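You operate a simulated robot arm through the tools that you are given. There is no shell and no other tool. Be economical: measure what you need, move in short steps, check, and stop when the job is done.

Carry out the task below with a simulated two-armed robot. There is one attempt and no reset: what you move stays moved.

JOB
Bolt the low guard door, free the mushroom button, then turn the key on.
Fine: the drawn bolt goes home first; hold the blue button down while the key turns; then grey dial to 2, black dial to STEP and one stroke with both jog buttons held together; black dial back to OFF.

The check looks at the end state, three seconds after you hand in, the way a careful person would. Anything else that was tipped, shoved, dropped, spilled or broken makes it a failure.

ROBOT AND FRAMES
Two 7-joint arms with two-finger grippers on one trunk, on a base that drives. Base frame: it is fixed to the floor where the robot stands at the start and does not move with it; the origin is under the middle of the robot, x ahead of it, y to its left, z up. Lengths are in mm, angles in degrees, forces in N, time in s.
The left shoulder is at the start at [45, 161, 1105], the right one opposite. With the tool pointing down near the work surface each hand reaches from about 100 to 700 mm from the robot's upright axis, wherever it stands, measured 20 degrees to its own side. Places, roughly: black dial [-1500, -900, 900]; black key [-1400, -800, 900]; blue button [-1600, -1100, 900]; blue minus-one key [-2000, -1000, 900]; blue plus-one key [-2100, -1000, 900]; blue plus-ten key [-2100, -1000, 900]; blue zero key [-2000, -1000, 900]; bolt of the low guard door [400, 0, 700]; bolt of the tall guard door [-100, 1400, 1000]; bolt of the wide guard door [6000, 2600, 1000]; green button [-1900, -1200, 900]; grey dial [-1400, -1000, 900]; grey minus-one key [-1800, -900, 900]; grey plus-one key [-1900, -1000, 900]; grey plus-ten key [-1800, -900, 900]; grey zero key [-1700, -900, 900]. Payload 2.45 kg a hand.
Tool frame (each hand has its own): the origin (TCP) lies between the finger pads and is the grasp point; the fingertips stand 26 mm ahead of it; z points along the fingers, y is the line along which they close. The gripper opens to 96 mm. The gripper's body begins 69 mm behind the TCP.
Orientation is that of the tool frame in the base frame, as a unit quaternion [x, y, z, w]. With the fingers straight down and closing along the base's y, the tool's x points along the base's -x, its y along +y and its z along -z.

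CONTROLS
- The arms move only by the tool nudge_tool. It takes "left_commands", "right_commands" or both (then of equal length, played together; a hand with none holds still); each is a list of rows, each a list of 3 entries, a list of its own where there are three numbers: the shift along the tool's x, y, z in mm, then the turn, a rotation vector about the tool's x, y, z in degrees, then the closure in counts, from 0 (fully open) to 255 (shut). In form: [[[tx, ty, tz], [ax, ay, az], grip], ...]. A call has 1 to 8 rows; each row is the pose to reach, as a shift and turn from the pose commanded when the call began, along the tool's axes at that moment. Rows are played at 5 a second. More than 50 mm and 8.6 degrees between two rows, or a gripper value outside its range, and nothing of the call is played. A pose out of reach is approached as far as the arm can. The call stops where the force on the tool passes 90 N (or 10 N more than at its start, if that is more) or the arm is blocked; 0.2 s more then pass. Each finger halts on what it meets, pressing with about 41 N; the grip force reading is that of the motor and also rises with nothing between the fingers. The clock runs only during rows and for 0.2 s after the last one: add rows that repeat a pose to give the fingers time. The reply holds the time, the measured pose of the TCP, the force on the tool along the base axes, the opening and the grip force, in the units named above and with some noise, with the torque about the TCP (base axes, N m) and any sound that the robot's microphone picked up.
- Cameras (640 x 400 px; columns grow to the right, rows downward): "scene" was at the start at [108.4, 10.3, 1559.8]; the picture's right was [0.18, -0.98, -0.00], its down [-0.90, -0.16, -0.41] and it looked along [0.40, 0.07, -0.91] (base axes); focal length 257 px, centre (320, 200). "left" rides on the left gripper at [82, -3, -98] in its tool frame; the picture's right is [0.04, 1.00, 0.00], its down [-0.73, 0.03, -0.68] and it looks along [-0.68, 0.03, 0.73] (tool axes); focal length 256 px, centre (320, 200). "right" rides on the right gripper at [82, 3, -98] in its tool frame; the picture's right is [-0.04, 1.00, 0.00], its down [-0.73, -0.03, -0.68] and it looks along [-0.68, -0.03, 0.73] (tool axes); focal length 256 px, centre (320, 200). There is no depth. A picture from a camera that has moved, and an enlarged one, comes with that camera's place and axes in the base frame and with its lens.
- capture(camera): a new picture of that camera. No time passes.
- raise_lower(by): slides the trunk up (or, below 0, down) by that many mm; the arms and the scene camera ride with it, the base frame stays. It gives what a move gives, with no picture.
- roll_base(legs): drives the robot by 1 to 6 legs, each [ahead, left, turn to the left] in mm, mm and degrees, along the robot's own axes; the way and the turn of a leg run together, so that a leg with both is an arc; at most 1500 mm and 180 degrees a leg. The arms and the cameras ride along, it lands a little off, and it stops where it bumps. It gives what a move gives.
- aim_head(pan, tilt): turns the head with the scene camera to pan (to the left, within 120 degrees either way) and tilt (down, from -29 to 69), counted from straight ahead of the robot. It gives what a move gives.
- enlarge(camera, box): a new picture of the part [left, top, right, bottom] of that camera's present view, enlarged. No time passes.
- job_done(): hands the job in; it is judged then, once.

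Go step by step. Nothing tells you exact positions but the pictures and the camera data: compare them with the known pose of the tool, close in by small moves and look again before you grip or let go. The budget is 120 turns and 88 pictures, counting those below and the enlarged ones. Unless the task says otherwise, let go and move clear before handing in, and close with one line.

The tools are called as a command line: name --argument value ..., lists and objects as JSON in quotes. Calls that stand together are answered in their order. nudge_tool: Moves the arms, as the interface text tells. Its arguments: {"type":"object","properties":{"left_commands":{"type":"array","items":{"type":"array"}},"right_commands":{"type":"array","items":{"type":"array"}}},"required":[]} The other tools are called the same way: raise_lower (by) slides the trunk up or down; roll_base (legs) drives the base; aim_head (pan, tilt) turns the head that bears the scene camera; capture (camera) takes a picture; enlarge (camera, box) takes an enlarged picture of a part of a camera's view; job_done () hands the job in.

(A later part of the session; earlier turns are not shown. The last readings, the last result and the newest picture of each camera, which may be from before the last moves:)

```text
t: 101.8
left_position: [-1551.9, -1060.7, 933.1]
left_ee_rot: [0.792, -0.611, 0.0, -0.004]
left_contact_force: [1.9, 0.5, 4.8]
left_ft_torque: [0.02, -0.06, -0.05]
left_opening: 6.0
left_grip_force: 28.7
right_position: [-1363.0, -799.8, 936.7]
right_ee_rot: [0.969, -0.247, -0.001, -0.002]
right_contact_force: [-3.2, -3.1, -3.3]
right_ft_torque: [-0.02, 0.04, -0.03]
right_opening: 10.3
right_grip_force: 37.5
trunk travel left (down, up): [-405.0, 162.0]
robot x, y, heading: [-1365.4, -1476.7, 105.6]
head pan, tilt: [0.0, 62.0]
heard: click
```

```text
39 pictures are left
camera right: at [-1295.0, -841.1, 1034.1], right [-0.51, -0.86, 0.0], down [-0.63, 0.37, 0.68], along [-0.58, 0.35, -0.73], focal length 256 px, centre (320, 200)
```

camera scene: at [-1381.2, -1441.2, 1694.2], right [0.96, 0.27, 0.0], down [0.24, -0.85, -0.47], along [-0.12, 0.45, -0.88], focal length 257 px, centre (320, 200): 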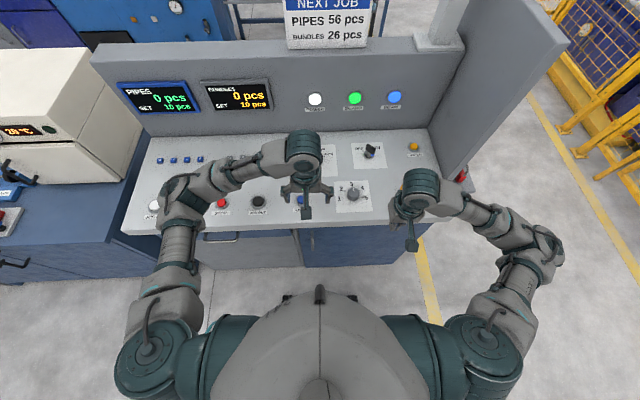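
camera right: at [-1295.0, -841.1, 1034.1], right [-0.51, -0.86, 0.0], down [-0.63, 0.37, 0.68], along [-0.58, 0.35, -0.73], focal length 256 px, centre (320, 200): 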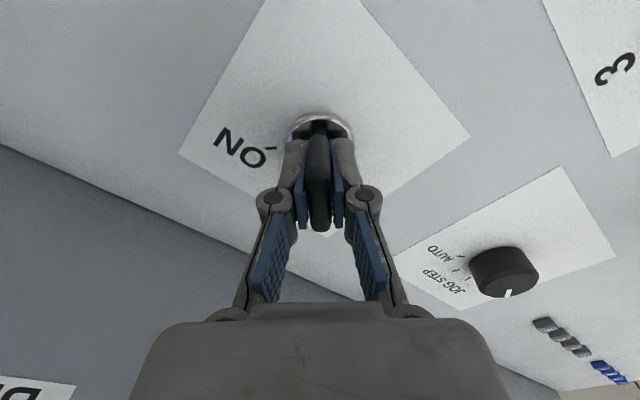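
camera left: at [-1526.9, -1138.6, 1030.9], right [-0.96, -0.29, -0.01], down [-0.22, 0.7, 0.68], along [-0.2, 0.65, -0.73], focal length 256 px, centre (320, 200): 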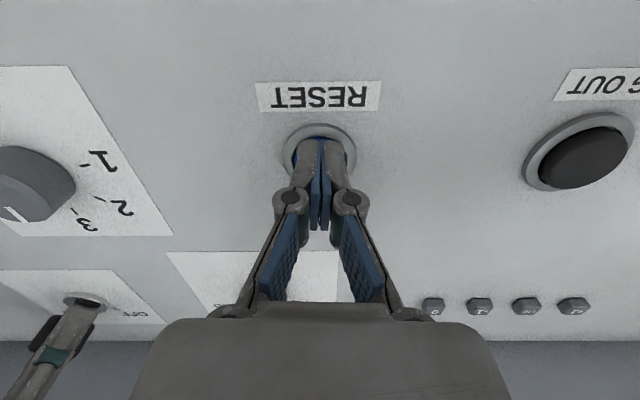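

A click: RESET is down, and the key is gripped. Holding RESET (1.5 mm deeper), I turn the key clockwise.

nudge_tool --left_commands '[[[0, 0, 1.5], [0, 0, 0], 255], [[0, 0, 1.5], [0, 0, 0], 255], [[0, 0, 1.5], [0, 0, 0], 255], [[0, 0, 1.5], [0, 0, 0], 255], [[0, 0, 1.5], [0, 0, 0], 255], [[0, 0, 1.5], [0, 0, 0], 255], [[0, 0, 1.5], [0, 0, 0], 255]]' --right_commands '[[[0, 0, 0], [0, 0, 0], 250], [[0, 0, 0], [0, 0, 8], 250], [[0, 0, 0], [0, 0, 16], 250], [[0, 0, 0], [0, 0, 24], 250], [[0, 0, 0], [0, 0, 32], 250], [[0, 0, 0], [0, 0, 40], 250], [[0, 0, 0], [0, 0, 48], 250]]'

nudge_tool --left_commands '[[[0, 0, 0], [0, 0, 0], 255], [[0, 0, 0], [0, 0, 0], 255], [[0, 0, 0], [0, 0, 0], 255], [[0, 0, 0], [0, 0, 0], 255], [[0, 0, 0], [0, 0, 0], 255], [[0, 0, 0], [0, 0, 0], 255], [[0, 0, 0], [0, 0, 0], 255]]' --right_commands '[[[0, 0, 0], [0, 0, 8], 250], [[0, 0, 0], [0, 0, 16], 250], [[0, 0, 0], [0, 0, 24], 250], [[0, 0, 0], [0, 0, 32], 250], [[0, 0, 0], [0, 0, 40], 250], [[0, 0, 0], [0, 0, 43], 250], [[0, 0, 0], [0, 0, 43], 250]]'

capture --camera "right"

capture --camera "scene"

```text
t: 103.3
left_position: [-1550.6, -1061.6, 932.0]
left_ee_rot: [0.793, -0.61, 0.0, -0.003]
left_contact_force: [-1.8, -10.6, 48.1]
left_ft_torque: [-0.04, 0.06, -0.17]
left_opening: 6.1
left_grip_force: 28.6
right_position: [-1364.2, -798.5, 937.7]
right_ee_rot: [0.784, -0.621, -0.002, -0.002]
right_contact_force: [-7.6, 15.2, -21.6]
right_ft_torque: [0.28, 0.1, -0.04]
right_opening: 10.5
right_grip_force: 38.0
trunk travel left (down, up): [-405.0, 162.0]
robot x, y, heading: [-1365.4, -1478.9, 105.7]
head pan, tilt: [0.0, 62.0]
```

```text
t: 105.0
left_position: [-1551.2, -1061.5, 932.3]
left_ee_rot: [0.792, -0.61, -0.001, -0.003]
left_contact_force: [-7.5, -6.3, 45.7]
left_ft_torque: [-0.01, 0.19, -0.17]
left_opening: 6.0
left_grip_force: 28.7
right_position: [-1363.3, -799.5, 938.5]
right_ee_rot: [-0.503, 0.864, 0.003, 0.001]
right_contact_force: [2.1, 11.4, -14.7]
right_ft_torque: [0.09, 0.02, 0.87]
right_opening: 11.3
right_grip_force: 37.9
trunk travel left (down, up): [-405.0, 162.0]
robot x, y, heading: [-1369.0, -1482.2, 105.5]
head pan, tilt: [0.0, 62.0]
```

```text
38 pictures are left
camera right: at [-1406.9, -869.0, 1035.1], right [-0.85, 0.53, 0.0], down [0.39, 0.62, 0.68], along [0.36, 0.58, -0.73], focal length 256 px, centre (320, 200)
```

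right: 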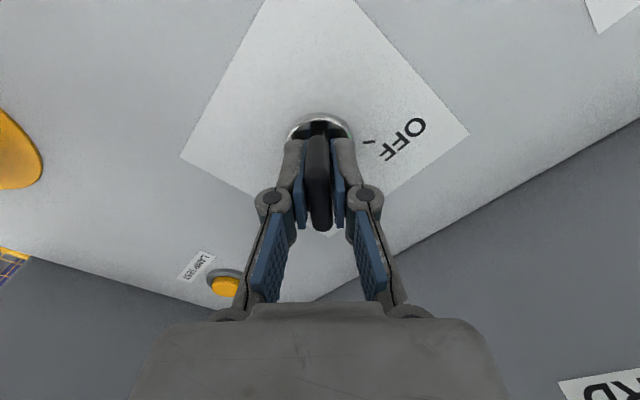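

```text
37 pictures are left
camera scene: at [-1381.5, -1421.2, 1694.5], right [0.96, 0.27, 0.0], down [0.24, -0.85, -0.47], along [-0.13, 0.45, -0.88], focal length 257 px, centre (320, 200)
```

scene: 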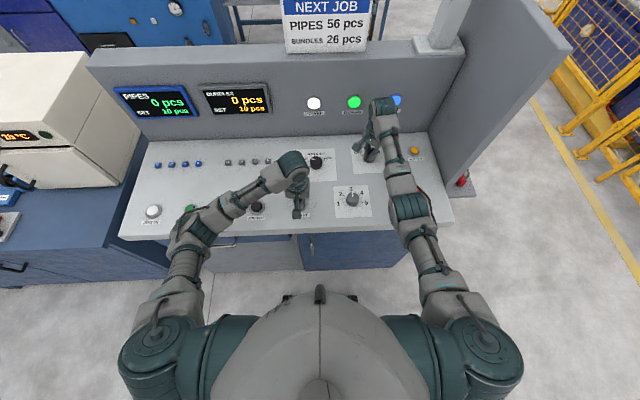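

The key followed 91° and now resists, so it is at ON. I open and raise the right hand while still holding RESET, then release RESET and check.

nudge_tool --left_commands '[[[0, 0, 0], [0, 0, 0], 255], [[0, 0, 0], [0, 0, 0], 255], [[0, 0, 0], [0, 0, 0], 255], [[0, 0, -20], [0, 0, 0], 255], [[0, 0, -40], [0, 0, 0], 255], [[0, 0, -60], [0, 0, 0], 255]]' --right_commands '[[[0, 0, 0], [0, 0, -2], 200], [[0, 0, 0], [0, 0, -2], 130], [[0, 0, 0], [0, 0, -2], 130], [[0, 0, -25], [0, 0, -2], 130], [[0, 0, -50], [0, 0, -2], 130], [[0, 0, -80], [0, 0, -2], 130]]'

capture --camera "right"

aim_head --pan 0 --tilt 40

capture --camera "scene"

```text
t: 106.3
left_position: [-1550.3, -1062.6, 988.6]
left_ee_rot: [0.792, -0.61, 0.001, -0.002]
left_contact_force: [0.5, -0.3, -0.8]
left_ft_torque: [0.0, -0.03, 0.01]
left_opening: 0.1
left_grip_force: 28.5
right_position: [-1363.6, -800.2, 1018.9]
right_ee_rot: [-0.519, 0.855, 0.002, 0.0]
right_contact_force: [-0.2, -1.0, -0.2]
right_ft_torque: [0.01, -0.02, 0.0]
right_opening: 47.2
right_grip_force: 0.0
trunk travel left (down, up): [-405.0, 162.0]
robot x, y, heading: [-1365.8, -1483.5, 105.3]
head pan, tilt: [0.0, 62.0]
```

```text
36 pictures are left
camera right: at [-1406.3, -870.2, 1116.0], right [-0.87, 0.5, 0.0], down [0.37, 0.63, 0.68], along [0.34, 0.59, -0.73], focal length 256 px, centre (320, 200)
```

right: 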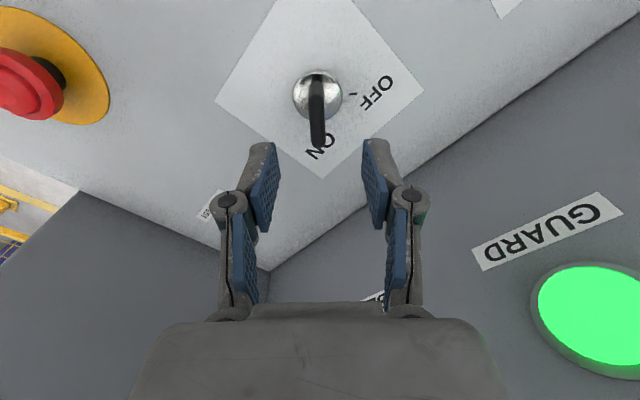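

```text
t: 107.2
left_position: [-1551.0, -1062.0, 988.2]
left_ee_rot: [0.793, -0.609, 0.001, -0.002]
left_contact_force: [0.9, -0.1, 0.1]
left_ft_torque: [-0.03, 0.0, -0.01]
left_opening: 0.0
left_grip_force: 28.5
right_position: [-1365.3, -798.8, 1019.2]
right_ee_rot: [-0.518, 0.855, 0.002, 0.001]
right_contact_force: [-0.6, 0.3, 0.6]
right_ft_torque: [0.02, 0.02, 0.01]
right_opening: 47.2
right_grip_force: 0.0
trunk travel left (down, up): [-405.0, 162.0]
robot x, y, heading: [-1364.8, -1477.4, 105.5]
head pan, tilt: [0.0, 40.0]
```

```text
35 pictures are left
camera scene: at [-1388.4, -1398.9, 1723.0], right [0.96, 0.27, 0.0], down [0.17, -0.62, -0.76], along [-0.2, 0.73, -0.65], focal length 257 px, centre (320, 200)
```

scene: 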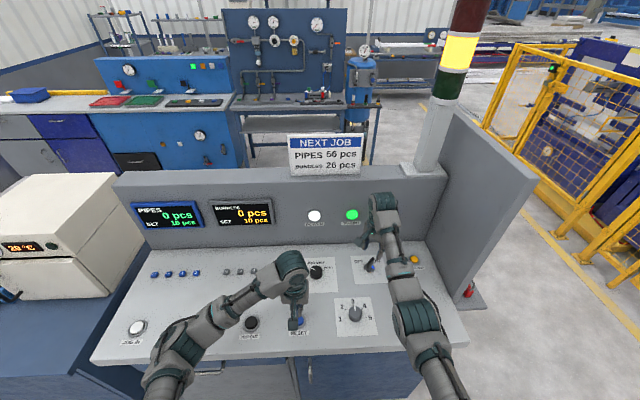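

Key is ON (tower changed to amber) and the mushroom is up. Next the grey dial at [-1388,-988]: with the hand already yawed +44°, a −45° turn will take it from 3 to 2. I move above it.

nudge_tool --right_commands '[[[35, -13, -5], [0, 0, 0], 110], [[70, -26, -5], [0, 0, 0], 60], [[105, -40, -5], [0, 0, 0], 40], [[140, -53, 0], [0, 0, 0], 40], [[165, -62, 10], [0, 0, 0], 40], [[178, -66, 30], [0, 0, 0], 40], [[178, -66, 30], [0, 0, 0], 40]]' --left_commands '[[[0, 0, -10], [0, 0, 0], 255], [[0, 10, -20], [0, 0, 0], 255], [[0, 30, -20], [0, 0, 0], 255], [[0, 50, -20], [0, 0, 0], 255], [[0, 70, -20], [0, 0, 0], 255], [[0, 80, -20], [0, 0, 0], 255], [[0, 80, -20], [0, 0, 0], 255]]'

capture --camera "right"

```text
t: 108.8
left_position: [-1628.3, -1083.1, 1011.9]
left_ee_rot: [0.793, -0.61, 0.0, -0.003]
left_contact_force: [0.1, -0.1, -0.3]
left_ft_torque: [-0.04, -0.03, 0.0]
left_opening: 0.0
left_grip_force: 28.5
right_position: [-1384.7, -987.8, 987.5]
right_ee_rot: [-0.518, 0.855, 0.002, 0.001]
right_contact_force: [0.0, -0.5, -0.4]
right_ft_torque: [-0.01, -0.01, -0.01]
right_opening: 80.8
right_grip_force: 0.0
trunk travel left (down, up): [-405.0, 162.0]
robot x, y, heading: [-1362.8, -1481.0, 105.3]
head pan, tilt: [0.0, 40.0]
```

```text
34 pictures are left
camera right: at [-1426.7, -1058.7, 1084.5], right [-0.87, 0.5, 0.0], down [0.37, 0.63, 0.68], along [0.34, 0.59, -0.73], focal length 256 px, centre (320, 200)
```

right: 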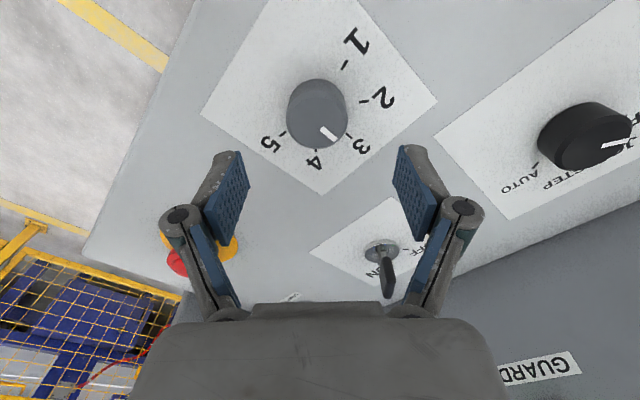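

The dial is centred beneath. I lower the open hand around it and grip.

nudge_tool --right_commands '[[[0, -1, 15], [0, 0, 0], 40], [[0, -2, 30], [0, 0, 0], 40], [[0, -2, 45], [0, 0, 0], 40], [[0, -2, 56], [0, 0, 0], 40], [[0, -2, 62], [0, 0, 0], 40], [[0, -2, 62], [0, 0, 0], 120], [[0, -2, 62], [0, 0, 0], 160], [[0, -2, 62], [0, 0, 0], 200]]'

capture --camera "right"

```text
t: 110.6
left_position: [-1627.6, -1082.5, 1011.7]
left_ee_rot: [0.793, -0.609, 0.0, -0.001]
left_contact_force: [0.1, 0.0, 0.2]
left_ft_torque: [-0.02, -0.02, 0.02]
left_opening: 0.0
left_grip_force: 28.6
right_position: [-1384.2, -989.7, 925.2]
right_ee_rot: [-0.52, 0.854, 0.003, 0.001]
right_contact_force: [3.0, -1.4, 6.9]
right_ft_torque: [0.2, -0.16, 0.05]
right_opening: 41.0
right_grip_force: 45.1
trunk travel left (down, up): [-405.0, 162.0]
robot x, y, heading: [-1363.0, -1477.8, 105.4]
head pan, tilt: [0.0, 40.0]
```

```text
33 pictures are left
camera right: at [-1425.5, -1060.9, 1022.3], right [-0.87, 0.5, 0.0], down [0.37, 0.63, 0.68], along [0.34, 0.59, -0.73], focal length 256 px, centre (320, 200)
```

right: 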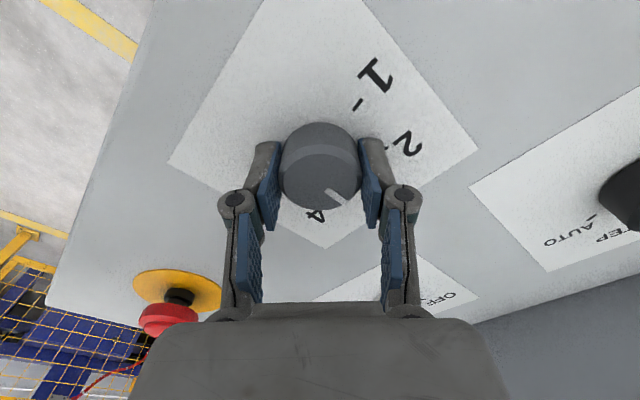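

Gripped. I turn 45° counter-clockwise.

nudge_tool --right_commands '[[[0, 0, 0], [0, 0, -7.5], 200], [[0, 0, 0], [0, 0, -15], 200], [[0, 0, 0], [0, 0, -22.5], 200], [[0, 0, 0], [0, 0, -30], 200], [[0, 0, 0], [0, 0, -37.5], 200], [[0, 0, 0], [0, 0, -45], 200], [[0, 0, 0], [0, 0, -45], 200]]'

nudge_tool --right_commands '[[[0, 0, 0], [0, 0, 0], 120], [[0, 0, 0], [0, 0, 0], 40], [[0, 0, 0], [0, 0, 0], 40], [[0, 0, -30], [0, 0, 0], 40], [[0, 0, -60], [0, 0, 0], 40]]'

capture --camera "right"

```text
t: 112.2
left_position: [-1628.1, -1083.7, 1011.2]
left_ee_rot: [0.793, -0.61, -0.001, -0.003]
left_contact_force: [-0.1, -0.5, -0.4]
left_ft_torque: [0.0, 0.0, 0.03]
left_opening: 0.0
left_grip_force: 28.5
right_position: [-1385.3, -989.9, 925.4]
right_ee_rot: [0.808, -0.59, -0.002, -0.003]
right_contact_force: [3.7, -4.6, 19.4]
right_ft_torque: [0.27, 0.37, 0.1]
right_opening: 41.4
right_grip_force: 44.6
trunk travel left (down, up): [-405.0, 162.0]
robot x, y, heading: [-1363.8, -1480.4, 105.6]
head pan, tilt: [0.0, 40.0]
```

```text
t: 113.4
left_position: [-1628.9, -1081.9, 1010.8]
left_ee_rot: [0.793, -0.609, 0.001, -0.002]
left_contact_force: [0.2, 0.9, -0.5]
left_ft_torque: [0.0, 0.06, 0.0]
left_opening: 0.0
left_grip_force: 28.9
right_position: [-1384.0, -988.7, 984.3]
right_ee_rot: [0.807, -0.591, -0.001, -0.002]
right_contact_force: [-0.3, 0.3, -0.7]
right_ft_torque: [-0.05, -0.02, 0.0]
right_opening: 80.8
right_grip_force: 0.0
trunk travel left (down, up): [-405.0, 162.0]
robot x, y, heading: [-1366.2, -1482.0, 105.3]
head pan, tilt: [0.0, 40.0]
```

```text
32 pictures are left
camera right: at [-1363.9, -1067.4, 1081.3], right [-0.96, -0.26, 0.0], down [-0.19, 0.71, 0.68], along [-0.18, 0.66, -0.73], focal length 256 px, centre (320, 200)
```

right: 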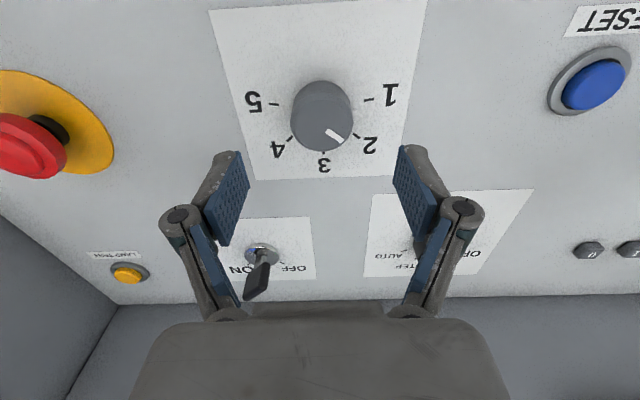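

The grey dial points at 2. Everything left (black dial, JOG OUT, JOG IN) is best served from about 230 mm further left, so I raise the right hand, back off, slide left, and return.

nudge_tool --right_commands '[[[0, 0, -30], [0, 0, 0], 40], [[10, 0, -60], [0, 0, 0], 40], [[30, 0, -70], [0, 0, 0], 40]]' --left_commands '[[[0, 0, -10], [0, 0, 0], 255], [[0, 0, -20], [0, 0, 0], 255], [[0, 0, -30], [0, 0, 0], 255]]'

roll_base --legs '[[-50, 0, 0.8], [0, 115, 0], [0, 115, 0], [42, 0, 0]]'

nudge_tool --right_commands '[[[0, 0, 0], [0, 0, 0], 40], [[0, 0, 0], [0, 0, 0], 40], [[0, 0, 0], [0, 0, 0], 40], [[0, 0, 0], [0, 0, 0], 40], [[0, 0, 0], [0, 0, 0], 40], [[0, 0, 0], [0, 0, 0], 40], [[0, 0, 0], [0, 0, 0], 40], [[0, 0, 0], [0, 0, 0], 40]]'

aim_head --pan 0 --tilt 55

capture --camera "scene"

```text
t: 114.2
left_position: [-1628.0, -1082.6, 1039.6]
left_ee_rot: [0.793, -0.609, 0.0, -0.002]
left_contact_force: [0.0, -0.8, 0.4]
left_ft_torque: [0.05, -0.01, -0.04]
left_opening: 0.2
left_grip_force: 28.3
right_position: [-1375.0, -1017.9, 1056.3]
right_ee_rot: [0.806, -0.592, -0.002, -0.002]
right_contact_force: [-0.4, -0.5, 0.4]
right_ft_torque: [0.01, 0.01, -0.02]
right_opening: 81.1
right_grip_force: 0.0
trunk travel left (down, up): [-405.0, 162.0]
robot x, y, heading: [-1363.9, -1480.6, 105.3]
head pan, tilt: [0.0, 40.0]
```

```text
t: 117.3
left_position: [-1833.3, -1199.8, 1046.6]
left_ee_rot: [0.784, -0.62, -0.01, -0.02]
left_contact_force: [-6.2, -0.7, -3.1]
left_ft_torque: [0.06, -0.44, -0.01]
left_opening: 0.0
left_grip_force: 28.8
right_position: [-1592.2, -1143.9, 1066.3]
right_ee_rot: [0.806, -0.591, -0.011, -0.022]
right_contact_force: [-3.6, -3.3, -2.0]
right_ft_torque: [0.27, -0.28, 0.04]
right_opening: 80.9
right_grip_force: 0.1
trunk travel left (down, up): [-405.0, 162.0]
robot x, y, heading: [-1571.2, -1579.1, 104.4]
head pan, tilt: [0.0, 40.0]
stopped in leg 4: the robot was blocked; the commanded pose is now the measured one
```

```text
t: 119.1
left_position: [-1775.1, -1185.9, 1053.1]
left_ee_rot: [0.785, -0.619, -0.022, -0.002]
left_contact_force: [1.1, -0.9, 0.6]
left_ft_torque: [0.11, -0.04, -0.02]
left_opening: 0.0
left_grip_force: 27.7
right_position: [-1531.3, -1126.7, 1057.5]
right_ee_rot: [0.806, -0.591, -0.019, -0.003]
right_contact_force: [-1.0, 0.1, -1.1]
right_ft_torque: [-0.07, -0.13, -0.03]
right_opening: 80.6
right_grip_force: 0.0
trunk travel left (down, up): [-405.0, 162.0]
robot x, y, heading: [-1559.7, -1578.9, 104.8]
head pan, tilt: [0.0, 40.0]
```

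```text
t: 119.9
left_position: [-1737.4, -1172.9, 1059.6]
left_ee_rot: [0.783, -0.621, -0.034, 0.011]
left_contact_force: [2.9, -0.5, 1.5]
left_ft_torque: [0.02, 0.2, -0.03]
left_opening: 0.0
left_grip_force: 28.1
right_position: [-1490.4, -1117.7, 1054.8]
right_ee_rot: [0.804, -0.595, -0.028, 0.009]
right_contact_force: [2.3, 1.2, -0.9]
right_ft_torque: [-0.08, 0.2, 0.01]
right_opening: 81.1
right_grip_force: 0.0
trunk travel left (down, up): [-405.0, 162.0]
robot x, y, heading: [-1553.1, -1575.6, 104.5]
head pan, tilt: [0.0, 55.0]
```

```text
31 pictures are left
camera scene: at [-1494.8, -1491.8, 1700.6], right [0.97, 0.25, -0.05], down [0.18, -0.8, -0.57], along [-0.18, 0.54, -0.82], focal length 257 px, centre (320, 200)
```

scene: 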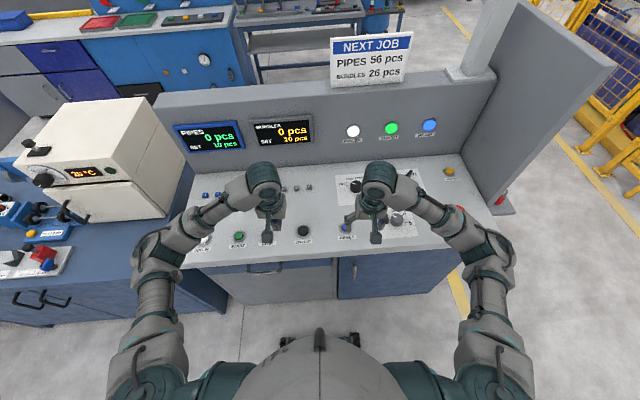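

The sway came from the sideways drive, and the "block" was just that. I wait it out, then edge forward and fix the heading.

nudge_tool --right_commands '[[[0, 0, 0], [0, 0, 0], 40], [[0, 0, 0], [0, 0, 0], 40], [[0, 0, 0], [0, 0, 0], 40], [[0, 0, 0], [0, 0, 0], 40], [[0, 0, 0], [0, 0, 0], 40], [[0, 0, 0], [0, 0, 0], 40], [[0, 0, 0], [0, 0, 0], 40], [[0, 0, 0], [0, 0, 0], 40]]'

nudge_tool --right_commands '[[[0, 0, 0], [0, 0, 0], 40], [[0, 0, 0], [0, 0, 0], 40], [[0, 0, 0], [0, 0, 0], 40], [[0, 0, 0], [0, 0, 0], 40], [[0, 0, 0], [0, 0, 0], 40], [[0, 0, 0], [0, 0, 0], 40], [[0, 0, 0], [0, 0, 0], 40], [[0, 0, 0], [0, 0, 0], 40]]'

nudge_tool --right_commands '[[[0, 0, 0], [0, 0, 0], 40], [[0, 0, 0], [0, 0, 0], 40], [[0, 0, 0], [0, 0, 0], 40], [[0, 0, 0], [0, 0, 0], 40], [[0, 0, 0], [0, 0, 0], 40], [[0, 0, 0], [0, 0, 0], 40], [[0, 0, 0], [0, 0, 0], 40], [[0, 0, 0], [0, 0, 0], 40]]'

nudge_tool --right_commands '[[[0, 0, 0], [0, 0, 0], 40], [[0, 0, 0], [0, 0, 0], 40], [[0, 0, 0], [0, 0, 0], 40], [[0, 0, 0], [0, 0, 0], 40], [[0, 0, 0], [0, 0, 0], 40], [[0, 0, 0], [0, 0, 0], 40], [[0, 0, 0], [0, 0, 0], 40], [[0, 0, 0], [0, 0, 0], 40]]'

nudge_tool --right_commands '[[[0, 0, 0], [0, 0, 0], 40], [[0, 0, 0], [0, 0, 0], 40], [[0, 0, 0], [0, 0, 0], 40], [[0, 0, 0], [0, 0, 0], 40], [[0, 0, 0], [0, 0, 0], 40], [[0, 0, 0], [0, 0, 0], 40], [[0, 0, 0], [0, 0, 0], 40], [[0, 0, 0], [0, 0, 0], 40]]'

nudge_tool --right_commands '[[[0, 0, 0], [0, 0, 0], 40], [[0, 0, 0], [0, 0, 0], 40]]'

roll_base --legs '[[36, 0, 1.5]]'

nudge_tool --right_commands '[[[0, 0, 0], [0, 0, 0], 40], [[0, 0, 0], [0, 0, 0], 40], [[0, 0, 0], [0, 0, 0], 40], [[0, 0, 0], [0, 0, 0], 40], [[0, 0, 0], [0, 0, 0], 40], [[0, 0, 0], [0, 0, 0], 40]]'

```text
t: 121.9
left_position: [-1754.7, -1178.3, 1057.7]
left_ee_rot: [0.782, -0.623, -0.027, 0.0]
left_contact_force: [0.3, -0.6, -0.1]
left_ft_torque: [0.02, 0.02, -0.03]
left_opening: 0.0
left_grip_force: 28.2
right_position: [-1509.0, -1124.4, 1060.4]
right_ee_rot: [0.802, -0.597, -0.022, 0.001]
right_contact_force: [0.0, -0.9, 1.1]
right_ft_torque: [-0.06, 0.05, -0.01]
right_opening: 80.8
right_grip_force: 0.0
trunk travel left (down, up): [-405.0, 162.0]
robot x, y, heading: [-1553.9, -1574.7, 104.3]
head pan, tilt: [0.0, 55.0]
stopped in row 8 (right hand): the arm was blocked; the commanded pose is now the measured one
```

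```text
t: 123.7
left_position: [-1755.3, -1179.4, 1060.1]
left_ee_rot: [0.781, -0.623, -0.029, 0.002]
left_contact_force: [-0.4, -0.7, 0.2]
left_ft_torque: [0.06, 0.07, -0.02]
left_opening: 0.1
left_grip_force: 28.4
right_position: [-1506.9, -1123.9, 1059.9]
right_ee_rot: [0.802, -0.597, -0.022, 0.0]
right_contact_force: [1.6, 0.8, -1.9]
right_ft_torque: [-0.02, 0.1, 0.03]
right_opening: 81.0
right_grip_force: 0.0
trunk travel left (down, up): [-405.0, 162.0]
robot x, y, heading: [-1552.4, -1576.6, 104.7]
head pan, tilt: [0.0, 55.0]
```

```text
t: 125.5
left_position: [-1752.8, -1179.6, 1058.6]
left_ee_rot: [0.781, -0.624, -0.027, 0.003]
left_contact_force: [0.5, -0.4, 0.8]
left_ft_torque: [0.05, 0.06, -0.01]
left_opening: 0.1
left_grip_force: 28.6
right_position: [-1505.3, -1124.2, 1060.2]
right_ee_rot: [0.802, -0.597, -0.022, 0.0]
right_contact_force: [0.8, -0.3, 0.0]
right_ft_torque: [-0.03, 0.06, -0.02]
right_opening: 80.8
right_grip_force: 0.0
trunk travel left (down, up): [-405.0, 162.0]
robot x, y, heading: [-1553.6, -1580.5, 104.3]
head pan, tilt: [0.0, 55.0]
```

```text
t: 127.5
left_position: [-1805.6, -1196.4, 1055.4]
left_ee_rot: [0.782, -0.622, -0.015, -0.017]
left_contact_force: [-0.9, -0.3, 0.0]
left_ft_torque: [0.0, -0.11, 0.0]
left_opening: 0.0
left_grip_force: 28.7
right_position: [-1558.0, -1142.4, 1069.3]
right_ee_rot: [0.804, -0.594, -0.01, -0.02]
right_contact_force: [-2.2, -0.1, -0.1]
right_ft_torque: [0.08, -0.11, 0.02]
right_opening: 80.7
right_grip_force: 0.0
trunk travel left (down, up): [-405.0, 162.0]
robot x, y, heading: [-1556.1, -1578.7, 104.3]
head pan, tilt: [0.0, 55.0]
stopped in row 8 (right hand): the arm was blocked; the commanded pose is now the measured one
```

```text
t: 129.5
left_position: [-1823.7, -1205.1, 1054.3]
left_ee_rot: [0.784, -0.62, -0.011, -0.024]
left_contact_force: [-0.1, 0.6, -1.1]
left_ft_torque: [-0.06, -0.1, 0.0]
left_opening: 0.1
left_grip_force: 28.5
right_position: [-1578.6, -1150.1, 1071.5]
right_ee_rot: [0.805, -0.593, -0.007, -0.025]
right_contact_force: [-1.2, -0.9, 0.6]
right_ft_torque: [0.11, -0.11, 0.04]
right_opening: 80.9
right_grip_force: 0.1
trunk travel left (down, up): [-405.0, 162.0]
robot x, y, heading: [-1560.7, -1581.4, 104.6]
head pan, tilt: [0.0, 55.0]
stopped in row 8 (right hand): the arm was blocked; the commanded pose is now the measured one
```

```text
t: 130.1
left_position: [-1798.0, -1198.1, 1059.2]
left_ee_rot: [0.783, -0.621, -0.022, -0.011]
left_contact_force: [0.2, 0.3, 0.2]
left_ft_torque: [-0.03, 0.04, 0.03]
left_opening: 0.2
left_grip_force: 28.5
right_position: [-1552.7, -1142.5, 1068.9]
right_ee_rot: [0.804, -0.594, -0.019, -0.014]
right_contact_force: [-0.5, -0.4, 0.5]
right_ft_torque: [0.01, -0.02, 0.0]
right_opening: 80.8
right_grip_force: 0.1
trunk travel left (down, up): [-405.0, 162.0]
robot x, y, heading: [-1559.4, -1576.8, 104.2]
head pan, tilt: [0.0, 55.0]
```

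```text
t: 130.9
left_position: [-1805.7, -1171.9, 1061.4]
left_ee_rot: [0.79, -0.612, -0.024, -0.009]
left_contact_force: [1.0, 0.2, -0.8]
left_ft_torque: [0.02, 0.06, 0.01]
left_opening: 0.0
left_grip_force: 29.1
right_position: [-1561.9, -1109.1, 1069.3]
right_ee_rot: [0.811, -0.584, -0.021, -0.015]
right_contact_force: [-0.1, 0.3, -0.3]
right_ft_torque: [-0.02, 0.02, -0.03]
right_opening: 80.6
right_grip_force: 0.0
trunk travel left (down, up): [-405.0, 162.0]
robot x, y, heading: [-1565.2, -1537.5, 105.4]
head pan, tilt: [0.0, 55.0]
```

```text
t: 132.3
left_position: [-1825.4, -1173.7, 1057.2]
left_ee_rot: [0.79, -0.612, -0.017, -0.02]
left_contact_force: [0.0, -0.6, 0.7]
left_ft_torque: [0.0, -0.04, -0.01]
left_opening: 0.0
left_grip_force: 28.2
right_position: [-1579.7, -1112.7, 1070.8]
right_ee_rot: [0.81, -0.585, -0.012, -0.021]
right_contact_force: [0.1, 0.8, 0.5]
right_ft_torque: [-0.04, 0.02, -0.02]
right_opening: 81.2
right_grip_force: 0.1
trunk travel left (down, up): [-405.0, 162.0]
robot x, y, heading: [-1564.9, -1542.5, 105.9]
head pan, tilt: [0.0, 55.0]
```

The sway has calmed. I bring the right hand toward the black dial, levelling both hands.

nudge_tool --right_commands '[[[-15, -8, 0], [0, 0.5, 0], 60], [[-40, -20, 0], [-0.2, 1, 0], 60], [[-70, -36, 0], [-0.4, 1.5, 0], 60], [[-105, -54, 5], [-0.7, 2.0, 0], 60], [[-140, -72, 10], [-0.7, 2.6, 0], 60], [[-170, -88, 20], [-0.7, 2.6, 0], 60], [[-190, -98, 25], [-0.7, 2.6, 0], 60], [[-196, -101, 25], [-0.7, 2.6, 0], 60]]' --left_commands '[[[0, 0, 0], [0, 0.5, 0], 255], [[0, 0, 0], [0, 1, 0], 255], [[0, 0, 0], [0, 1.5, 0], 255], [[0, 0, 0], [0, 2, 0], 255], [[0, 0, 0], [-0.4, 2.8, 0], 255], [[0, 0, 0], [-0.4, 2.8, 0], 255], [[0, 0, 0], [-0.4, 2.8, 0], 255], [[0, 0, 0], [-0.4, 2.8, 0], 255]]'

nudge_tool --right_commands '[[[0, 0, 0], [0, 0, 0], 60], [[0, 0, 0], [0, 0, 0], 60], [[0, 0, 0], [0, 0, 0], 60], [[0, 0, 0], [0, 0, 0], 60], [[0, 0, 0], [0, 0, 0], 60], [[0, 0, 0], [0, 0, 0], 60], [[0, 0, 0], [0, 0, 0], 60], [[0, 0, 0], [0, 0, 0], 60]]'

capture --camera "right"

```text
t: 134.1
left_position: [-1828.1, -1176.5, 1056.5]
left_ee_rot: [0.791, -0.612, 0.0, 0.001]
left_contact_force: [0.3, -0.2, 0.1]
left_ft_torque: [0.0, 0.0, -0.03]
left_opening: 0.0
left_grip_force: 28.7
right_position: [-1549.4, -894.2, 1058.0]
right_ee_rot: [0.812, -0.584, 0.001, -0.003]
right_contact_force: [-0.4, -0.7, -0.3]
right_ft_torque: [-0.01, 0.02, 0.01]
right_opening: 73.3
right_grip_force: 0.0
trunk travel left (down, up): [-405.0, 162.0]
robot x, y, heading: [-1567.3, -1538.8, 106.0]
head pan, tilt: [0.0, 55.0]
```

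```text
t: 135.9
left_position: [-1831.2, -1177.2, 1056.0]
left_ee_rot: [0.791, -0.611, 0.0, 0.0]
left_contact_force: [-0.8, 0.2, -0.8]
left_ft_torque: [0.03, 0.01, -0.01]
left_opening: 0.0
left_grip_force: 28.4
right_position: [-1552.5, -894.8, 1058.9]
right_ee_rot: [0.811, -0.585, 0.001, -0.004]
right_contact_force: [-0.3, -1.7, 1.2]
right_ft_torque: [0.0, 0.01, -0.01]
right_opening: 73.2
right_grip_force: 0.1
trunk travel left (down, up): [-405.0, 162.0]
robot x, y, heading: [-1562.6, -1542.1, 105.8]
head pan, tilt: [0.0, 55.0]
```

```text
30 pictures are left
camera right: at [-1532.1, -973.4, 1155.3], right [-0.96, -0.28, -0.01], down [-0.21, 0.7, 0.68], along [-0.18, 0.66, -0.73], focal length 256 px, centre (320, 200)
```

right: 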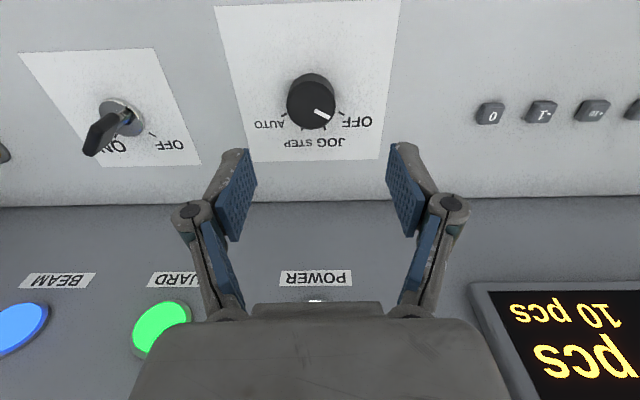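

The black dial is at about [-1546,-878] pointing at OFF. I enlarge to read its tick angles.

enlarge --camera "right" --box '[230, 40, 400, 160]'

```text
3.33 times, centred on (315, 100) of right
camera zoom: at [-1532.1, -973.4, 1155.3], right [-0.96, -0.28, -0.01], down [-0.21, 0.7, 0.68], along [-0.18, 0.66, -0.73], focal length 853 px, centre (337, 533)
```

zoom: 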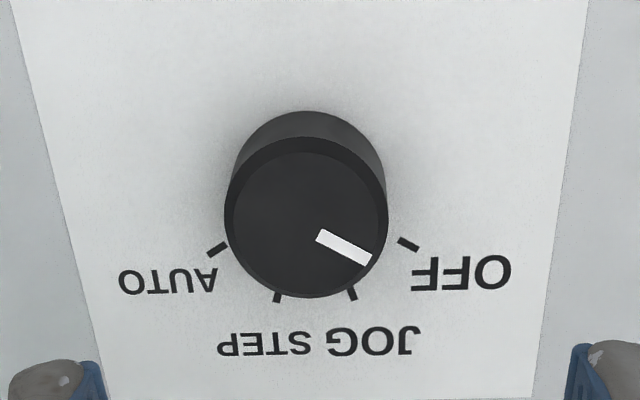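

Ticks are 40° apart, so OFF→STEP is 80° clockwise. I pre-turn −40° and lower above the dial.

nudge_tool --right_commands '[[[-4, -3, 12], [0, 0, -7], 60], [[-8, -6, 25], [0, 0, -14], 60], [[-11, -8, 38], [0, 0, -21], 60], [[-14, -10, 50], [0, 0, -28], 60], [[-14, -11, 62], [0, 0, -35], 60], [[-14, -11, 74], [0, 0, -40], 60], [[-14, -11, 74], [0, 0, -40], 60]]'

capture --camera "right"

```text
t: 137.5
left_position: [-1847.1, -1181.0, 1056.1]
left_ee_rot: [0.791, -0.612, 0.004, -0.004]
left_contact_force: [-0.1, -1.0, 0.0]
left_ft_torque: [-0.06, -0.01, 0.04]
left_opening: 0.3
left_grip_force: 28.1
right_position: [-1562.3, -882.0, 986.6]
right_ee_rot: [0.963, -0.269, 0.008, -0.006]
right_contact_force: [-1.3, 0.3, -0.5]
right_ft_torque: [-0.01, -0.02, 0.0]
right_opening: 73.5
right_grip_force: 0.0
trunk travel left (down, up): [-405.0, 162.0]
robot x, y, heading: [-1572.1, -1542.0, 105.8]
head pan, tilt: [0.0, 55.0]
```

```text
28 pictures are left
camera right: at [-1496.9, -927.2, 1084.4], right [-0.55, -0.83, -0.02], down [-0.62, 0.4, 0.67], along [-0.55, 0.38, -0.74], focal length 256 px, centre (320, 200)
```

right: 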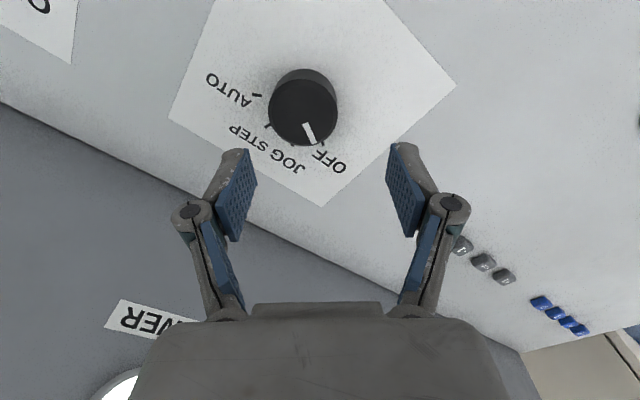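

A remaining sway shifts the hand some 15 mm; I wait for it to die down before lowering.

nudge_tool --left_commands '[[[0, 0, 0], [0, 0, 0], 255], [[0, 0, 0], [0, 0, 0], 255], [[0, 0, 0], [0, 0, 0], 255], [[0, 0, 0], [0, 0, 0], 255], [[0, 0, 0], [0, 0, 0], 255], [[0, 0, 0], [0, 0, 0], 255], [[0, 0, 0], [0, 0, 0], 255], [[0, 0, 0], [0, 0, 0], 255]]'

nudge_tool --left_commands '[[[0, 0, 0], [0, 0, 0], 255], [[0, 0, 0], [0, 0, 0], 255], [[0, 0, 0], [0, 0, 0], 255], [[0, 0, 0], [0, 0, 0], 255], [[0, 0, 0], [0, 0, 0], 255], [[0, 0, 0], [0, 0, 0], 255], [[0, 0, 0], [0, 0, 0], 255], [[0, 0, 0], [0, 0, 0], 255]]'

nudge_tool --left_commands '[[[0, 0, 0], [0, 0, 0], 255]]'

nudge_tool --left_commands '[[[0, 0, 0], [0, 0, 0], 255]]'

nudge_tool --left_commands '[[[0, 0, 0], [0, 0, 0], 255]]'

```text
t: 139.3
left_position: [-1842.7, -1180.4, 1055.6]
left_ee_rot: [0.792, -0.611, 0.003, -0.002]
left_contact_force: [-0.3, 0.9, 0.1]
left_ft_torque: [-0.01, -0.09, -0.02]
left_opening: 0.3
left_grip_force: 28.5
right_position: [-1557.8, -880.4, 985.8]
right_ee_rot: [0.963, -0.269, 0.007, -0.006]
right_contact_force: [-1.1, 0.3, -1.1]
right_ft_torque: [0.02, -0.06, 0.01]
right_opening: 73.3
right_grip_force: 0.1
trunk travel left (down, up): [-405.0, 162.0]
robot x, y, heading: [-1569.2, -1543.8, 105.7]
head pan, tilt: [0.0, 55.0]
```

```text
t: 141.1
left_position: [-1839.5, -1178.9, 1056.0]
left_ee_rot: [0.791, -0.611, 0.001, -0.002]
left_contact_force: [0.2, -0.8, -0.6]
left_ft_torque: [-0.01, -0.07, 0.03]
left_opening: 0.0
left_grip_force: 28.2
right_position: [-1554.5, -879.9, 985.3]
right_ee_rot: [0.963, -0.27, 0.005, -0.004]
right_contact_force: [-0.2, 0.5, 0.6]
right_ft_torque: [0.03, -0.04, 0.0]
right_opening: 73.5
right_grip_force: 0.1
trunk travel left (down, up): [-405.0, 162.0]
robot x, y, heading: [-1569.0, -1544.5, 106.3]
head pan, tilt: [0.0, 55.0]
```

```text
t: 141.5
left_position: [-1817.0, -1171.8, 1059.0]
left_ee_rot: [0.79, -0.612, -0.004, 0.004]
left_contact_force: [-0.5, 0.3, 0.2]
left_ft_torque: [0.01, 0.05, 0.02]
left_opening: 0.1
left_grip_force: 28.4
right_position: [-1532.4, -872.8, 981.8]
right_ee_rot: [0.962, -0.273, -0.001, 0.001]
right_contact_force: [0.8, 0.0, 0.0]
right_ft_torque: [-0.04, 0.04, -0.02]
right_opening: 73.2
right_grip_force: 0.0
trunk travel left (down, up): [-405.0, 162.0]
robot x, y, heading: [-1563.1, -1539.9, 105.9]
head pan, tilt: [0.0, 55.0]
```

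```text
t: 141.9
left_position: [-1831.8, -1176.6, 1057.4]
left_ee_rot: [0.791, -0.611, -0.001, 0.001]
left_contact_force: [-0.4, -0.1, -0.3]
left_ft_torque: [-0.03, -0.03, 0.0]
left_opening: 0.2
left_grip_force: 28.5
right_position: [-1546.4, -876.5, 984.0]
right_ee_rot: [0.963, -0.27, 0.002, -0.002]
right_contact_force: [-0.4, 0.3, -0.4]
right_ft_torque: [0.0, -0.05, 0.0]
right_opening: 73.4
right_grip_force: 0.1
trunk travel left (down, up): [-405.0, 162.0]
robot x, y, heading: [-1568.5, -1541.9, 106.0]
head pan, tilt: [0.0, 55.0]
```

```text
t: 142.3
left_position: [-1825.8, -1174.1, 1058.2]
left_ee_rot: [0.792, -0.611, -0.002, 0.001]
left_contact_force: [0.4, 0.2, -0.5]
left_ft_torque: [0.0, 0.04, 0.01]
left_opening: 0.0
left_grip_force: 28.6
right_position: [-1542.0, -875.5, 982.5]
right_ee_rot: [0.962, -0.271, 0.0, -0.001]
right_contact_force: [0.3, -0.3, 0.0]
right_ft_torque: [-0.02, -0.02, -0.05]
right_opening: 73.4
right_grip_force: 0.0
trunk travel left (down, up): [-405.0, 162.0]
robot x, y, heading: [-1566.5, -1540.2, 105.9]
head pan, tilt: [0.0, 55.0]
```

nudge_tool --left_commands '[[[0, 0, 0], [0, 0, 0], 255], [[0, 0, 0], [0, 0, 0], 255], [[0, 0, 0], [0, 0, 0], 255], [[0, 0, 0], [0, 0, 0], 255], [[0, 0, 0], [0, 0, 0], 255], [[0, 0, 0], [0, 0, 0], 255], [[0, 0, 0], [0, 0, 0], 255], [[0, 0, 0], [0, 0, 0], 255]]'

nudge_tool --left_commands '[[[0, 0, 0], [0, 0, 0], 255], [[0, 0, 0], [0, 0, 0], 255], [[0, 0, 0], [0, 0, 0], 255], [[0, 0, 0], [0, 0, 0], 255], [[0, 0, 0], [0, 0, 0], 255], [[0, 0, 0], [0, 0, 0], 255]]'

nudge_tool --left_commands '[[[0, 0, 0], [0, 0, 0], 255]]'

nudge_tool --right_commands '[[[0, 0, 10], [0, 0, 0], 60], [[0, 0, 20], [0, 0, 0], 60], [[0, 0, 30], [0, 0, 0], 60], [[0, 0, 40], [0, 0, 0], 60], [[0, 0, 48], [0, 0, 0], 60], [[0, 0, 53], [0, 0, 0], 60], [[0, 0, 53], [0, 0, 0], 60]]'

capture --camera "right"

```text
t: 144.1
left_position: [-1829.1, -1175.1, 1057.1]
left_ee_rot: [0.792, -0.611, 0.0, 0.001]
left_contact_force: [-0.1, -0.4, 0.7]
left_ft_torque: [0.03, 0.03, -0.02]
left_opening: 0.0
left_grip_force: 29.0
right_position: [-1543.1, -876.2, 982.9]
right_ee_rot: [0.962, -0.273, 0.003, -0.001]
right_contact_force: [0.2, -0.3, -0.1]
right_ft_torque: [-0.03, -0.02, -0.01]
right_opening: 73.7
right_grip_force: 0.0
trunk travel left (down, up): [-405.0, 162.0]
robot x, y, heading: [-1563.7, -1539.0, 106.1]
head pan, tilt: [0.0, 55.0]
```

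```text
t: 145.5
left_position: [-1826.5, -1175.5, 1057.8]
left_ee_rot: [0.792, -0.611, -0.002, 0.003]
left_contact_force: [0.1, 0.3, -0.6]
left_ft_torque: [-0.01, 0.0, 0.0]
left_opening: 0.1
left_grip_force: 28.9
right_position: [-1541.6, -876.3, 982.4]
right_ee_rot: [0.963, -0.27, 0.0, -0.002]
right_contact_force: [-1.0, -0.4, -0.4]
right_ft_torque: [0.01, 0.03, 0.01]
right_opening: 73.1
right_grip_force: 0.0
trunk travel left (down, up): [-405.0, 162.0]
robot x, y, heading: [-1565.5, -1545.1, 106.0]
head pan, tilt: [0.0, 55.0]
```

```text
t: 145.9
left_position: [-1829.6, -1175.6, 1057.7]
left_ee_rot: [0.791, -0.611, -0.001, 0.001]
left_contact_force: [0.7, 0.2, -0.2]
left_ft_torque: [0.0, -0.01, 0.02]
left_opening: 0.0
left_grip_force: 28.5
right_position: [-1543.6, -877.4, 983.7]
right_ee_rot: [0.962, -0.271, 0.002, -0.001]
right_contact_force: [-0.6, 0.0, -1.0]
right_ft_torque: [0.0, 0.03, 0.02]
right_opening: 73.6
right_grip_force: 0.1
trunk travel left (down, up): [-405.0, 162.0]
robot x, y, heading: [-1567.0, -1543.3, 105.8]
head pan, tilt: [0.0, 55.0]
```

```text
t: 147.5
left_position: [-1826.9, -1175.5, 1058.0]
left_ee_rot: [0.791, -0.612, -0.001, 0.002]
left_contact_force: [0.1, 0.6, 0.7]
left_ft_torque: [0.01, 0.0, -0.02]
left_opening: 0.1
left_grip_force: 28.2
right_position: [-1542.0, -874.7, 929.5]
right_ee_rot: [0.963, -0.271, 0.002, -0.001]
right_contact_force: [0.6, 0.2, -0.1]
right_ft_torque: [0.0, 0.0, -0.01]
right_opening: 73.3
right_grip_force: 0.0
trunk travel left (down, up): [-405.0, 162.0]
robot x, y, heading: [-1567.0, -1542.1, 105.9]
head pan, tilt: [0.0, 55.0]
```

```text
27 pictures are left
camera right: at [-1476.1, -921.2, 1027.3], right [-0.56, -0.83, 0.0], down [-0.61, 0.41, 0.68], along [-0.56, 0.38, -0.74], focal length 256 px, centre (320, 200)
```

right: 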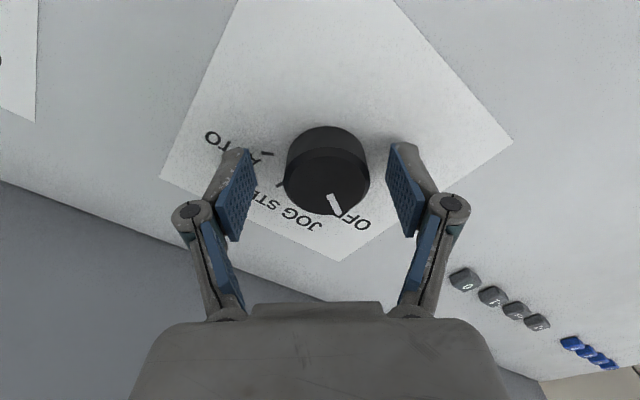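

The dial is about 5 mm off in the closing direction. I correct, close and turn 80° clockwise.

nudge_tool --right_commands '[[[1, 3, 2], [0, 0, 0], 60], [[1, 5, 4], [0, 0, 0], 60], [[1, 5, 4], [0, 0, 0], 100], [[1, 5, 4], [0, 0, 0], 140], [[1, 5, 4], [0, 0, 0], 170], [[1, 5, 4], [0, 0, 0], 200], [[1, 5, 4], [0, 0, 0], 200]]'

nudge_tool --right_commands '[[[0, 0, 0], [0, 0, 6], 200], [[0, 0, 0], [0, 0, 13], 200], [[0, 0, 0], [0, 0, 20], 200], [[0, 0, 0], [0, 0, 27], 200], [[0, 0, 0], [0, 0, 34], 200], [[0, 0, 0], [0, 0, 41], 200]]'

nudge_tool --right_commands '[[[0, 0, 0], [0, 0, 7], 200], [[0, 0, 0], [0, 0, 14], 200], [[0, 0, 0], [0, 0, 21], 200], [[0, 0, 0], [0, 0, 28], 200], [[0, 0, 0], [0, 0, 35], 200], [[0, 0, 0], [0, 0, 39], 200], [[0, 0, 0], [0, 0, 39], 200]]'

capture --camera "right"

```text
t: 149.1
left_position: [-1826.0, -1174.2, 1057.9]
left_ee_rot: [0.791, -0.611, -0.001, 0.002]
left_contact_force: [0.0, 1.6, 0.5]
left_ft_torque: [0.02, 0.01, 0.01]
left_opening: 0.0
left_grip_force: 28.8
right_position: [-1542.8, -880.0, 925.9]
right_ee_rot: [0.963, -0.271, 0.0, -0.002]
right_contact_force: [1.9, 13.5, 7.7]
right_ft_torque: [0.22, -0.84, -0.09]
right_opening: 45.6
right_grip_force: 45.3
trunk travel left (down, up): [-405.0, 162.0]
robot x, y, heading: [-1565.5, -1539.7, 105.9]
head pan, tilt: [0.0, 55.0]
```

```text
t: 150.5
left_position: [-1829.8, -1176.0, 1057.0]
left_ee_rot: [0.791, -0.612, 0.0, 0.0]
left_contact_force: [-0.5, 0.2, 0.0]
left_ft_torque: [0.0, -0.01, 0.01]
left_opening: 0.0
left_grip_force: 28.3
right_position: [-1546.0, -881.6, 926.3]
right_ee_rot: [0.806, -0.592, 0.001, -0.002]
right_contact_force: [-4.6, -3.8, 1.1]
right_ft_torque: [0.41, 1.03, 0.14]
right_opening: 45.6
right_grip_force: 45.9
trunk travel left (down, up): [-405.0, 162.0]
robot x, y, heading: [-1565.2, -1542.5, 106.3]
head pan, tilt: [0.0, 55.0]
```

```text
t: 152.1
left_position: [-1830.8, -1175.7, 1056.8]
left_ee_rot: [0.791, -0.611, 0.0, -0.001]
left_contact_force: [-0.1, 0.4, -0.6]
left_ft_torque: [-0.01, -0.01, 0.01]
left_opening: 0.0
left_grip_force: 28.4
right_position: [-1550.6, -881.4, 926.4]
right_ee_rot: [-0.564, 0.826, 0.0, 0.0]
right_contact_force: [-30.6, -7.1, -11.5]
right_ft_torque: [0.13, 0.4, 0.2]
right_opening: 45.1
right_grip_force: 44.8
trunk travel left (down, up): [-405.0, 162.0]
robot x, y, heading: [-1564.4, -1541.6, 105.9]
head pan, tilt: [0.0, 55.0]
```

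```text
26 pictures are left
camera right: at [-1584.3, -956.0, 1023.4], right [-0.92, 0.4, 0.0], down [0.29, 0.67, 0.68], along [0.27, 0.62, -0.73], focal length 256 px, centre (320, 200)
```

right: 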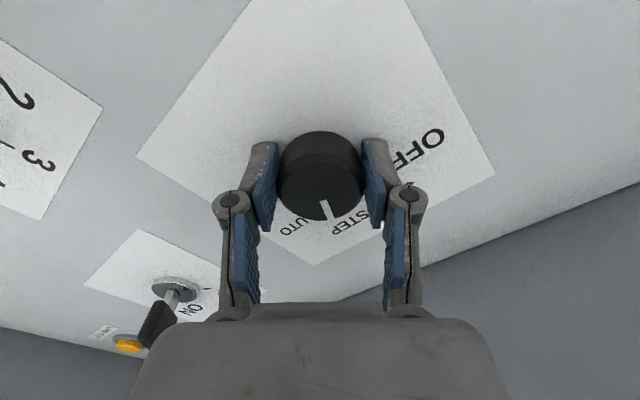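

The pointer has turned with the grip and now faces STEP. I release, raise and check.

nudge_tool --right_commands '[[[0, 0, 0], [0, 0, 0], 130], [[0, 0, 0], [0, 0, 0], 50], [[0, 0, 0], [0, 0, 0], 50], [[0, 0, -25], [0, 0, 0], 50], [[0, 0, -50], [0, 0, 0], 50], [[0, 0, -75], [0, 0, 0], 50]]'

enlarge --camera "right" --box '[230, 50, 410, 180]'

```text
t: 153.5
left_position: [-1823.0, -1174.0, 1057.3]
left_ee_rot: [0.791, -0.611, -0.001, 0.003]
left_contact_force: [-0.3, -0.3, 1.0]
left_ft_torque: [-0.02, 0.02, -0.01]
left_opening: 0.1
left_grip_force: 28.2
right_position: [-1539.9, -879.8, 1000.4]
right_ee_rot: [-0.562, 0.827, -0.001, 0.001]
right_contact_force: [-0.4, 0.5, -0.9]
right_ft_torque: [-0.04, -0.01, 0.02]
right_opening: 77.3
right_grip_force: 0.0
trunk travel left (down, up): [-405.0, 162.0]
robot x, y, heading: [-1562.0, -1545.8, 106.2]
head pan, tilt: [0.0, 55.0]
```

```text
3.08 times, centred on (320, 115) of right
camera zoom: at [-1574.1, -954.9, 1097.7], right [-0.91, 0.4, 0.0], down [0.3, 0.67, 0.68], along [0.28, 0.62, -0.73], focal length 788 px, centre (320, 462)
```

zoom: 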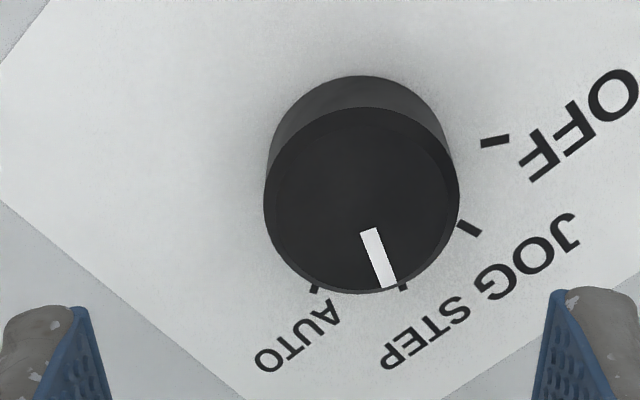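

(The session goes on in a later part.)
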